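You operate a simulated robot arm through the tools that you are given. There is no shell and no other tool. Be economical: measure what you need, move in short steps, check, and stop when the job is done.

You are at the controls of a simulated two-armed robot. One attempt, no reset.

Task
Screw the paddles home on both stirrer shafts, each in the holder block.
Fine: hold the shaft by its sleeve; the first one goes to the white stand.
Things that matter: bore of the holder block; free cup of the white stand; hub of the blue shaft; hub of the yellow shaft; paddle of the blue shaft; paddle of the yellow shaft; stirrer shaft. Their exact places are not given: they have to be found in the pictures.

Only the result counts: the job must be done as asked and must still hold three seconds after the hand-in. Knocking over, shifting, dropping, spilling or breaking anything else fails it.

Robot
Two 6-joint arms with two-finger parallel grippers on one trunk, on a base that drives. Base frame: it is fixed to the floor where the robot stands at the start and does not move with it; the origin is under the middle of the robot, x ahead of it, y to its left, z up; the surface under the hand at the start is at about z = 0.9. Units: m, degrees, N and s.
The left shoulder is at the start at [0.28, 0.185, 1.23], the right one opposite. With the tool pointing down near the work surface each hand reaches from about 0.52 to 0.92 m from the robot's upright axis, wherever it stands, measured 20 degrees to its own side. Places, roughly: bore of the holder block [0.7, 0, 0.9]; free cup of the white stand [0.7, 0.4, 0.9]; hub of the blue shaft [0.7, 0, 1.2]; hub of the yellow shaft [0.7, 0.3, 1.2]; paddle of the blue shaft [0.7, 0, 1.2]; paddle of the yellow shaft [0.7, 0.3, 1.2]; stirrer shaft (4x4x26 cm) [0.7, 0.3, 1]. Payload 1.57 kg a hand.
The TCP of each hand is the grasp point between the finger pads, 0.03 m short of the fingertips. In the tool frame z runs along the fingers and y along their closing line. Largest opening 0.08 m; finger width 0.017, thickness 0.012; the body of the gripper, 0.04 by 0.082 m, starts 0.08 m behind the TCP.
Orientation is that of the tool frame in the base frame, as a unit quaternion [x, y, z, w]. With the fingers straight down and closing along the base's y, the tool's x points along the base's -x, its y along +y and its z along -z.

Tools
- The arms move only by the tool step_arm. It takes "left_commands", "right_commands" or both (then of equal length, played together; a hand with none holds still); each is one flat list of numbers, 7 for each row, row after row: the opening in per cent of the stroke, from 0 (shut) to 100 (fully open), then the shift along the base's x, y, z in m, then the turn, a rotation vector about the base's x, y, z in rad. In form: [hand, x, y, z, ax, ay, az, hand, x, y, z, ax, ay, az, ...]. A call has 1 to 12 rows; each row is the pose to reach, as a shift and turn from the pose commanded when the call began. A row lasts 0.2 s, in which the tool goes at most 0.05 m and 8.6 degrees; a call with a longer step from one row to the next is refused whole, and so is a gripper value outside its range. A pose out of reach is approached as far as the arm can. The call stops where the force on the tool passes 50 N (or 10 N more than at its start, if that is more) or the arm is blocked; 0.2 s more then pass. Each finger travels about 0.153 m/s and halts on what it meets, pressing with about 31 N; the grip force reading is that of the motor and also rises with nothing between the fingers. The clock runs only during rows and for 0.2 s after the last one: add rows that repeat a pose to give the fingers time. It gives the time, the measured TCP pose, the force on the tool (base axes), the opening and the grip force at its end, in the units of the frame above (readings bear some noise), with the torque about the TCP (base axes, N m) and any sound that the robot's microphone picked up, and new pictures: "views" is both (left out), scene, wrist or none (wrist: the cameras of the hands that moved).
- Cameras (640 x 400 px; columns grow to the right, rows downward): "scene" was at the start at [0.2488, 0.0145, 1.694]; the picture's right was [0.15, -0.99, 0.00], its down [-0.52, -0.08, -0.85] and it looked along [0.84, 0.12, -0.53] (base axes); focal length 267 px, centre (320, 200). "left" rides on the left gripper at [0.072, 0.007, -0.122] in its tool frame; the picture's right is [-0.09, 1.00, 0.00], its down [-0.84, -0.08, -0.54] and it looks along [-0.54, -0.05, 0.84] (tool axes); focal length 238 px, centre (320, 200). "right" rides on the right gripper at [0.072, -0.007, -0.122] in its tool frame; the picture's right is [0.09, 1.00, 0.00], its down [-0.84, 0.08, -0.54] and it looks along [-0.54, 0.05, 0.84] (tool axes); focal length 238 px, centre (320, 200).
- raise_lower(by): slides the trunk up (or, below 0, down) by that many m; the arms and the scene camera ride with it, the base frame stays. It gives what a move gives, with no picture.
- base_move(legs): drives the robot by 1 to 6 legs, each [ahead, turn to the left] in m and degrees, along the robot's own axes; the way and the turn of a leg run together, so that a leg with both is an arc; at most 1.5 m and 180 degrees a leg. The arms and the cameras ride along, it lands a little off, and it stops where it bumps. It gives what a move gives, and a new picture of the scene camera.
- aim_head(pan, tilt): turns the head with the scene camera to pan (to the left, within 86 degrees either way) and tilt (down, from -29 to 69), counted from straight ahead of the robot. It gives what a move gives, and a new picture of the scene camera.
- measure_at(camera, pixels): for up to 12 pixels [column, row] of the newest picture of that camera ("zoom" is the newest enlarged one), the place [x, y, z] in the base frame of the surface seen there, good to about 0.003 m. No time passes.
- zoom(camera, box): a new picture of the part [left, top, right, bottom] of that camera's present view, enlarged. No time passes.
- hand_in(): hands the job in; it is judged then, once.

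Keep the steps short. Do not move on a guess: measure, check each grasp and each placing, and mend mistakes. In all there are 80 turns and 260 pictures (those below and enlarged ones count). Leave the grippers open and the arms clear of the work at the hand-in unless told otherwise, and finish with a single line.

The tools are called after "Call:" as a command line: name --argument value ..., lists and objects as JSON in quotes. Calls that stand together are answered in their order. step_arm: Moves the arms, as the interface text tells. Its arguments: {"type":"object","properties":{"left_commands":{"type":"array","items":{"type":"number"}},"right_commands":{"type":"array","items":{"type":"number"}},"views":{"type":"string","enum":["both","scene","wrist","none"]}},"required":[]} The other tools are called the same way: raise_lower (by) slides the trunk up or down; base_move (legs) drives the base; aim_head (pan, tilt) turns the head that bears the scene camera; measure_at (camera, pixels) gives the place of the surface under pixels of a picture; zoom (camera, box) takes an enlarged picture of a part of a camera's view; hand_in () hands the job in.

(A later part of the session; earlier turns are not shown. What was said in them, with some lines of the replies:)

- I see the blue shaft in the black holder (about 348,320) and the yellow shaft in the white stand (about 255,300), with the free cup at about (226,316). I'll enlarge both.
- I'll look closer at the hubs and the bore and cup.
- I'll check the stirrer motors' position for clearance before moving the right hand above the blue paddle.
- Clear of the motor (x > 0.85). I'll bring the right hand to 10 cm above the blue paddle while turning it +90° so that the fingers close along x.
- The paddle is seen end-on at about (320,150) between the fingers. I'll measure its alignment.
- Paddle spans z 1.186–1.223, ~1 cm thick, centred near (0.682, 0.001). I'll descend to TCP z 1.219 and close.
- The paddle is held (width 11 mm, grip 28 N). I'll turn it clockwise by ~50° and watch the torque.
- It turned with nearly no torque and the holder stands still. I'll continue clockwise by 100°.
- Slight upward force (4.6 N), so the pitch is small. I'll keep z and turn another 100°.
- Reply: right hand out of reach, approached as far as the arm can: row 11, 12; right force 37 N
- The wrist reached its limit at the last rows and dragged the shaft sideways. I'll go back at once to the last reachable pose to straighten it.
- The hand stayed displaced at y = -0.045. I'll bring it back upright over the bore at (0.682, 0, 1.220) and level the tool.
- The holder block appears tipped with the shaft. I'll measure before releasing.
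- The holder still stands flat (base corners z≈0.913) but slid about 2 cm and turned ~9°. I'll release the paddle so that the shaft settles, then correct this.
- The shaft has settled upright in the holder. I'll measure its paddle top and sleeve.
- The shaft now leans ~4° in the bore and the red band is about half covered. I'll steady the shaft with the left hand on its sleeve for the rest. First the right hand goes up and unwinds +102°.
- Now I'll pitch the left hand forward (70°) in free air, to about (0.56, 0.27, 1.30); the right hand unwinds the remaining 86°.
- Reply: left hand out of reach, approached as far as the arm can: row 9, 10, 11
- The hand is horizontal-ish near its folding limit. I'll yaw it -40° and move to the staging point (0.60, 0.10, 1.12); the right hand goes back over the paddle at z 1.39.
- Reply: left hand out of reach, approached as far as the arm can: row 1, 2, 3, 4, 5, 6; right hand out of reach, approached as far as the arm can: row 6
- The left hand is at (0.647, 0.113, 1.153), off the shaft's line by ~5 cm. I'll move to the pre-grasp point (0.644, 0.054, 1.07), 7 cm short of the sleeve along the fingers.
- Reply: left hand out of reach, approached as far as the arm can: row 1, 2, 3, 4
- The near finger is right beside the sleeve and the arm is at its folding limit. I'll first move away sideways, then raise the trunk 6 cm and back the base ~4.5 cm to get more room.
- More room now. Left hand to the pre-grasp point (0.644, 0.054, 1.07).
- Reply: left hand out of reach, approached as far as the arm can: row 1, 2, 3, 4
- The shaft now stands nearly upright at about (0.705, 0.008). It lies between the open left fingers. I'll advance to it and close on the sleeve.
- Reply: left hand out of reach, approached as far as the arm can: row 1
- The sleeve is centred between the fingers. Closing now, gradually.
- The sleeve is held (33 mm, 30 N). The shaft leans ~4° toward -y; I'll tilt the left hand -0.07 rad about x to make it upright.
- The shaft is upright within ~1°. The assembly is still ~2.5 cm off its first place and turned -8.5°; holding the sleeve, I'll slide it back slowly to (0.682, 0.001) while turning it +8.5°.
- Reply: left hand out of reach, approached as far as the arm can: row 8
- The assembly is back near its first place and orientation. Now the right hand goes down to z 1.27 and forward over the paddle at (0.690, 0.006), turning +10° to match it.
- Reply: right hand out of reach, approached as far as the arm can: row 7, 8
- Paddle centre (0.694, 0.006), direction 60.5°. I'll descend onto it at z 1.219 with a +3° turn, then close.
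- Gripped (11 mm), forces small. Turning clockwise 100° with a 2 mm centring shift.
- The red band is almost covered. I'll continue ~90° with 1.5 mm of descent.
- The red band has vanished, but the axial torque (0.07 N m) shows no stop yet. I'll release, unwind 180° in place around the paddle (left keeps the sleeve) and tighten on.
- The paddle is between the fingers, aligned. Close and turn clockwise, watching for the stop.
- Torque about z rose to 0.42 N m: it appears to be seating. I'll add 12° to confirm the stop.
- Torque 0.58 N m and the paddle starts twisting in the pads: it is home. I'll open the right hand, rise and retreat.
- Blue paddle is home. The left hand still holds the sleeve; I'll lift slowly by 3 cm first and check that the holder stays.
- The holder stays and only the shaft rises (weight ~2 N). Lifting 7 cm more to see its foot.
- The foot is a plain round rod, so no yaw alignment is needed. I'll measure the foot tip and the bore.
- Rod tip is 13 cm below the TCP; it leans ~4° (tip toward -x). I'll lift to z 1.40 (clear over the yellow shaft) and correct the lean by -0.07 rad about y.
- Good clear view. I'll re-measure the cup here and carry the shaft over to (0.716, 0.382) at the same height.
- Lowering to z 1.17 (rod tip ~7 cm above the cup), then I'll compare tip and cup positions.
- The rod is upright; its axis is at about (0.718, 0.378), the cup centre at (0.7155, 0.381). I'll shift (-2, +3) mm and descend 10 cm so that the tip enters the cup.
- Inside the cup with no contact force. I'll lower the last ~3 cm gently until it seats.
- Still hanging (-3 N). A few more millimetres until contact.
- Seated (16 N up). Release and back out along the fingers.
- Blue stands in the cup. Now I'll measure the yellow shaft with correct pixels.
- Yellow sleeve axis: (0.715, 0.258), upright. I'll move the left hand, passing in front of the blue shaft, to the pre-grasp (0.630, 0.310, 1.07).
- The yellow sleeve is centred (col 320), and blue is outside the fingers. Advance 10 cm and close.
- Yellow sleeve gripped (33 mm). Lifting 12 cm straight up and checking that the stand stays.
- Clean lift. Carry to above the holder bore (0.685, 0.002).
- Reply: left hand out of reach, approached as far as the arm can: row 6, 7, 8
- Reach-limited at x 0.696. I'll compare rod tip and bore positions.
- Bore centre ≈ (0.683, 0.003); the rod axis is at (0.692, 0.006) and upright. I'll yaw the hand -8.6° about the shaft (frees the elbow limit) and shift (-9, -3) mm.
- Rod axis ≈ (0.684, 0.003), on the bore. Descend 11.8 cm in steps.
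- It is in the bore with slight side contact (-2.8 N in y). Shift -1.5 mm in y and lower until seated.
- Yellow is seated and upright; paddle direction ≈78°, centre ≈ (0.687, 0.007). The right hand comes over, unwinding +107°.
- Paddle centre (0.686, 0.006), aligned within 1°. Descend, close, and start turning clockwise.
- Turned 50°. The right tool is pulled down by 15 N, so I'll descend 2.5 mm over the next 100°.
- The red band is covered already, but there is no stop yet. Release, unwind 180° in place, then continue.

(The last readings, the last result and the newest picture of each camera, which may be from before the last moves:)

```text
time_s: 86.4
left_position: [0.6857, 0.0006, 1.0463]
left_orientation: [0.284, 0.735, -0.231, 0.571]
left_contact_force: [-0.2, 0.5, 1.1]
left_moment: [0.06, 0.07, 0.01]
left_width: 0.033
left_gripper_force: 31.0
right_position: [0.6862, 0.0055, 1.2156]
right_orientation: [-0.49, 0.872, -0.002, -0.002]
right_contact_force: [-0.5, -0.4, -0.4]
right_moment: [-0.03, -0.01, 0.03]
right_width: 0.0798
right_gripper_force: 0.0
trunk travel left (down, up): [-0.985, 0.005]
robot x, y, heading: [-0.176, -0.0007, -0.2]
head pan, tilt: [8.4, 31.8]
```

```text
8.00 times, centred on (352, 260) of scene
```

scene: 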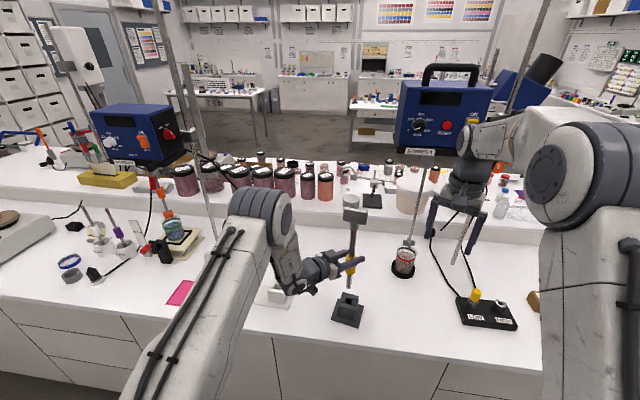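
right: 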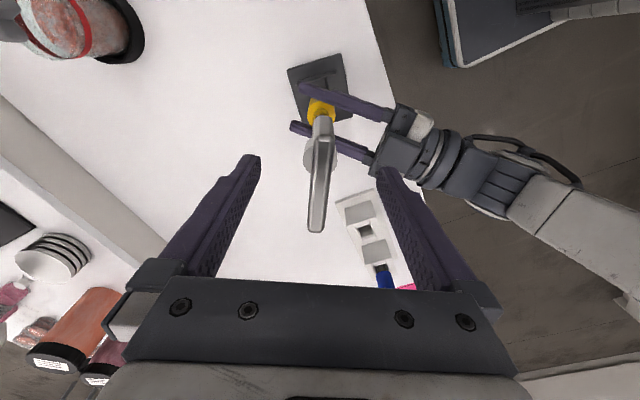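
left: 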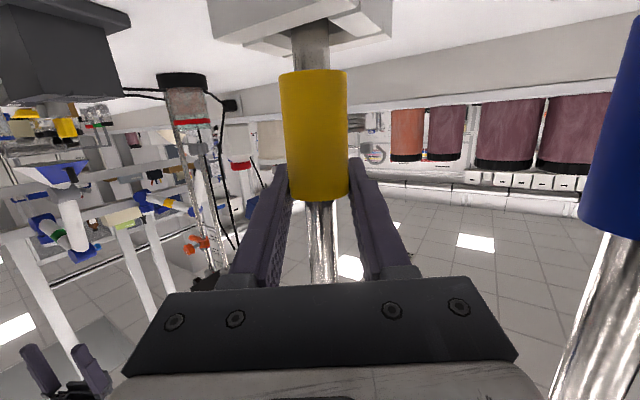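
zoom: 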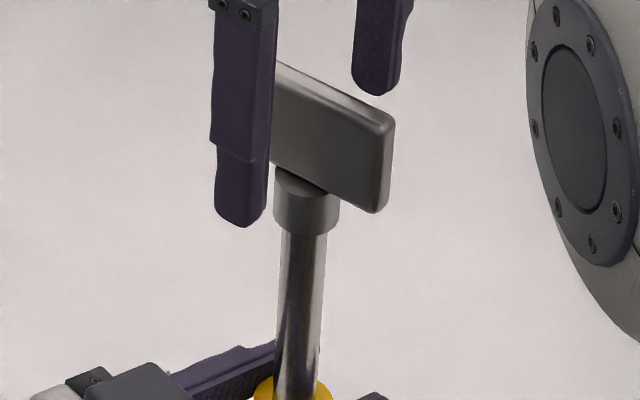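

The band is covered; now I'll close and turn on until the torque rises.

Call:
step_arm --right_commands '[50, 0, 0, 0, 0, 0, 0, 0, 0, 0, 0, 0, 0, 0, 0, 0, 0, 0, 0, 0, 0, 0, 0, 0, 0, 0, 0, -0.145, 0, 0, 0, -0.0003, 0, 0, -0.29, 0, 0, 0, -0.0006, 0, 0, -0.435, 0, 0, 0, -0.0008, 0, 0, -0.58, 0, 0, 0, -0.001, 0, 0, -0.725, 0, 0, 0, -0.001, 0, 0, -0.87, 0, 0, 0, -0.001, 0, 0, -1.015, 0, 0, 0, -0.001, 0, 0, -1.16, 0, 0, 0, -0.001, 0, 0, -1.305]' --views "none"

```text
time_s: 89.0
left_position: [0.6858, 0.0008, 1.0469]
left_orientation: [0.285, 0.734, -0.232, 0.571]
left_contact_force: [0.6, 3.4, -1.0]
left_moment: [-0.02, -0.09, -0.55]
left_width: 0.0333
left_gripper_force: 30.9
right_position: [0.6872, 0.0055, 1.2138]
right_orientation: [0.145, 0.989, 0.0, -0.001]
right_contact_force: [2.5, -2.9, -0.5]
right_moment: [-0.7, -0.28, 0.56]
right_width: 0.0122
right_gripper_force: 29.3
trunk travel left (down, up): [-0.985, 0.005]
robot x, y, heading: [-0.1758, 0.0018, 0.2]
head pan, tilt: [8.4, 31.8]
```

Torque rose to 0.56 N m: the stop. A short 6° more to make it firm.

Call:
step_arm --right_commands '[0, 0, 0, 0, 0, 0, -0.05, 0, 0, 0, 0, 0, 0, -0.1]' --views "none"

Call:
zoom --camera "scene" --box '[335, 235, 370, 285]'

```text
time_s: 89.6
left_position: [0.6873, 0.0024, 1.0474]
left_orientation: [0.285, 0.734, -0.232, 0.571]
left_contact_force: [6.9, 1.1, -2.3]
left_moment: [0.0, 0.1, -0.31]
left_width: 0.0327
left_gripper_force: 30.8
right_position: [0.6852, 0.0063, 1.2149]
right_orientation: [0.192, 0.981, 0.0, -0.003]
right_contact_force: [-4.3, -2.1, 0.8]
right_moment: [-0.68, 0.22, 0.39]
right_width: 0.0116
right_gripper_force: 29.1
trunk travel left (down, up): [-0.985, 0.005]
robot x, y, heading: [-0.1726, 0.0016, -0.1]
head pan, tilt: [8.4, 31.8]
```

```text
8.00 times, centred on (352, 260) of scene
```

zoom: 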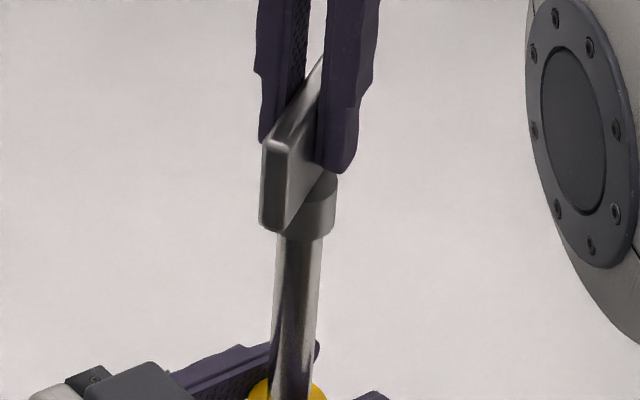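

The torque slips at the limit: the yellow paddle is home with the band fully covered. Right hand opens and retreats up and to the right.

Call:
step_arm --right_commands '[30, 0, 0, 0, 0, 0, 0, 100, 0, 0, 0, 0, 0, 0, 100, 0, 0, 0.02, 0, 0, 0, 100, -0.006, 0, 0.045, 0, 0, 0, 100, -0.015, 0, 0.075, 0, 0, 0, 100, -0.03, -0.03, 0.11, 0, 0, 0, 100, -0.05, -0.065, 0.13, 0, 0, 0, 100, -0.07, -0.1, 0.14, 0, 0, 0, 100, -0.09, -0.14, 0.14, 0, 0, 0, 100, -0.1, -0.18, 0.14, 0, 0, 0, 100, -0.1, -0.22, 0.14, 0, 0, 0]' --views "scene"

Call:
zoom --camera "scene" --box '[310, 225, 390, 335]'

```text
time_s: 92.0
left_position: [0.6852, 0.0003, 1.0464]
left_orientation: [0.285, 0.735, -0.232, 0.571]
left_contact_force: [0.6, -2.5, -0.6]
left_moment: [-0.21, -0.12, -0.01]
left_width: 0.033
left_gripper_force: 30.8
right_position: [0.5862, -0.2164, 1.3545]
right_orientation: [0.192, 0.981, 0.0, -0.002]
right_contact_force: [-0.3, 0.0, 0.3]
right_moment: [0.0, 0.02, 0.0]
right_width: 0.08
right_gripper_force: 0.0
trunk travel left (down, up): [-0.985, 0.005]
robot x, y, heading: [-0.1718, 0.0013, -0.2]
head pan, tilt: [8.4, 31.8]
```

scene: 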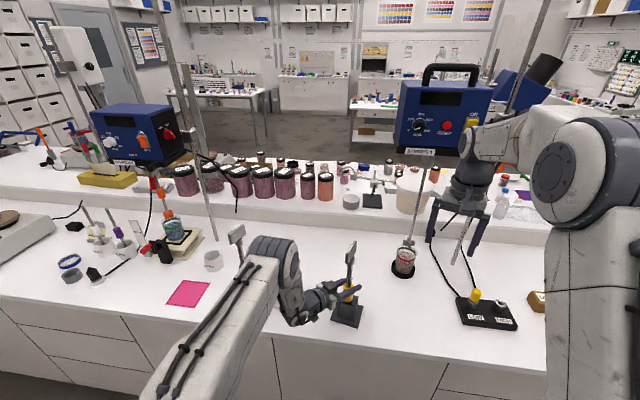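

```text
3.64 times, centred on (350, 280) of scene
```

zoom: 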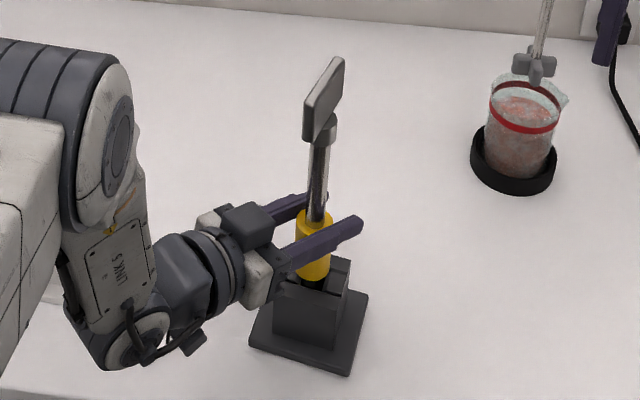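

Now the left hand: press down 1 mm, open, yaw -31° about the sleeve (free of the elbow limit), then check before backing out.

Call:
step_arm --left_commands '[0, 0, 0, -0.001, 0, 0, 0, 30, 0, 0, 0, 0, 0, 0, 65, 0, 0, 0, 0, 0, 0, 100, 0, 0, 0, 0, 0, 0, 100, 0, 0, 0, 0, 0, -0.1375, 100, 0, 0, 0, 0, 0, -0.275, 100, 0, 0, 0, 0, 0, -0.4125, 100, 0, 0, 0, 0, 0, -0.55]' --views "wrist"

Call:
zoom --camera "scene" --box '[230, 220, 390, 335]'

```text
time_s: 93.8
left_position: [0.6853, 0.001, 1.0455]
left_orientation: [0.474, 0.63, -0.378, 0.486]
left_contact_force: [1.3, 0.7, 0.8]
left_moment: [0.02, 0.0, 0.0]
left_width: 0.0799
left_gripper_force: 0.2
right_position: [0.5866, -0.2162, 1.3544]
right_orientation: [0.192, 0.981, 0.0, -0.002]
right_contact_force: [0.6, -0.4, 0.0]
right_moment: [-0.01, -0.01, 0.02]
right_width: 0.0799
right_gripper_force: 0.1
trunk travel left (down, up): [-0.985, 0.005]
robot x, y, heading: [-0.1775, -0.0007, -0.3]
head pan, tilt: [8.4, 31.8]
```

left: 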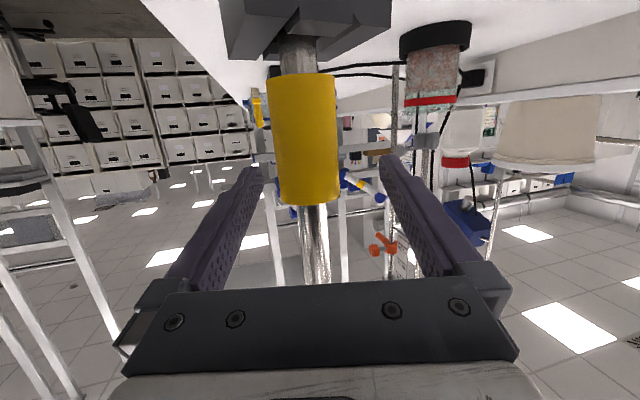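

```text
3.48 times, centred on (310, 278) of scene
```

zoom: 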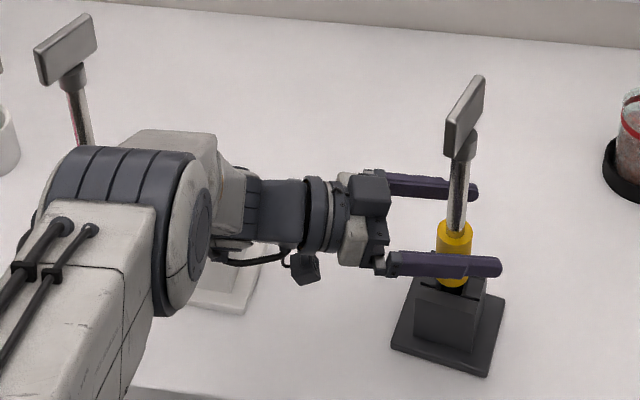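

Call:
measure_at --camera "zoom" --pixels '[[205, 230], [170, 140], [225, 190], [270, 205], [305, 265], [120, 160], [65, 50], [80, 110]]'

```text
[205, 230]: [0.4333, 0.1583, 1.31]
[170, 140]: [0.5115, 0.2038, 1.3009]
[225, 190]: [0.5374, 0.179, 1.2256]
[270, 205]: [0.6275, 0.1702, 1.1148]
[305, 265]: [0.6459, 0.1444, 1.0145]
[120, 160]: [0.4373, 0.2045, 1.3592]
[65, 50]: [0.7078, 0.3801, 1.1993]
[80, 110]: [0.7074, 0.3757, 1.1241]
```

Everything is clear of the blue shaft. Back out 11 cm along the fingers, then up.

Call:
step_arm --left_commands '[100, -0.005, 0.019, 0.005, 0, 0, 0, 100, -0.01, 0.038, 0.01, 0, 0, 0, 100, -0.018, 0.066, 0.017, 0, 0, 0, 100, -0.028, 0.103, 0.027, 0, 0, 0, 100, -0.04, 0.105, 0.06, 0, 0, 0, 100, -0.06, 0.105, 0.1, 0, 0, 0]' --views "scene"

Call:
zoom --camera "scene" --box '[200, 220, 390, 335]'

```text
time_s: 95.2
left_position: [0.6248, 0.1066, 1.1463]
left_orientation: [0.473, 0.63, -0.378, 0.486]
left_contact_force: [0.5, -0.9, 0.4]
left_moment: [-0.01, 0.01, 0.02]
left_width: 0.0806
left_gripper_force: 0.1
right_position: [0.5859, -0.2165, 1.3552]
right_orientation: [0.192, 0.981, 0.001, -0.002]
right_contact_force: [0.0, -0.3, -1.5]
right_moment: [-0.01, -0.02, -0.03]
right_width: 0.0798
right_gripper_force: 0.1
trunk travel left (down, up): [-0.985, 0.005]
robot x, y, heading: [-0.1781, -0.001, -0.0]
head pan, tilt: [8.4, 31.8]
```

scene: 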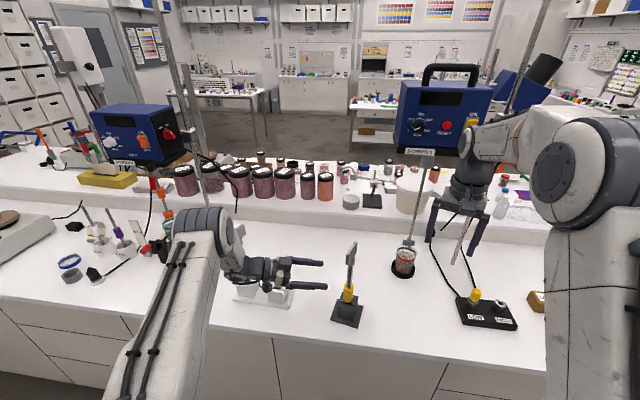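

```text
3.37 times, centred on (295, 278) of scene
```

zoom: 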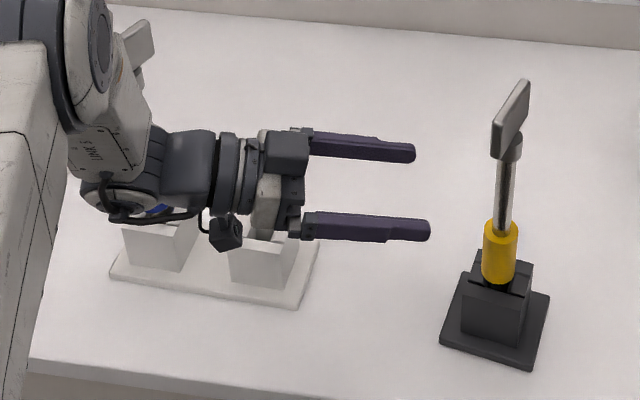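

Both shafts stand. I'll drive the base back 20 cm to clear the arms from the work and check.

Call:
base_move --legs '[[-0.2, 0]]'

Call:
zoom --camera "scene" --box '[220, 190, 380, 310]'

```text
time_s: 96.8
left_position: [0.4224, 0.1061, 1.1461]
left_orientation: [0.473, 0.63, -0.378, 0.486]
left_contact_force: [0.0, 0.2, 0.7]
left_moment: [0.0, 0.02, 0.0]
left_width: 0.0798
left_gripper_force: 0.1
right_position: [0.3805, -0.2166, 1.3547]
right_orientation: [0.191, 0.981, 0.001, 0.0]
right_contact_force: [0.7, -0.5, 0.5]
right_moment: [-0.01, 0.03, 0.02]
right_width: 0.0799
right_gripper_force: 0.0
trunk travel left (down, up): [-0.985, 0.005]
robot x, y, heading: [-0.3837, -0.002, -0.1]
head pan, tilt: [8.4, 31.8]
```

scene: 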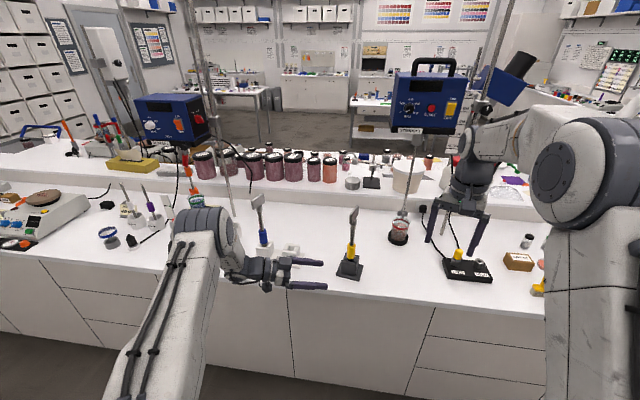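

```text
3.33 times, centred on (300, 250) of scene
```

zoom: 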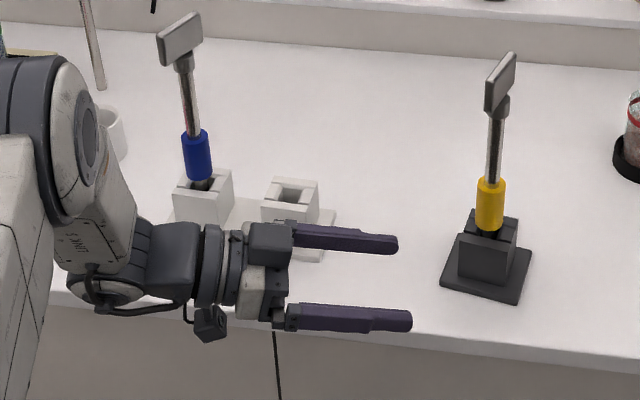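

Both shafts stand upright: blue is in the white stand and yellow in the holder block. No red band shows on either. Both grippers are open and clear of the work, so I'm handing in.

Call:
hand_in

```text
The job is handed in.
```

Both paddles are screwed home: the blue shaft is in the white stand's free cup and the yellow in the holder block, which was dragged about 2 cm when my wrist hit its limit and is back within about 2 mm but still turned roughly 8°.
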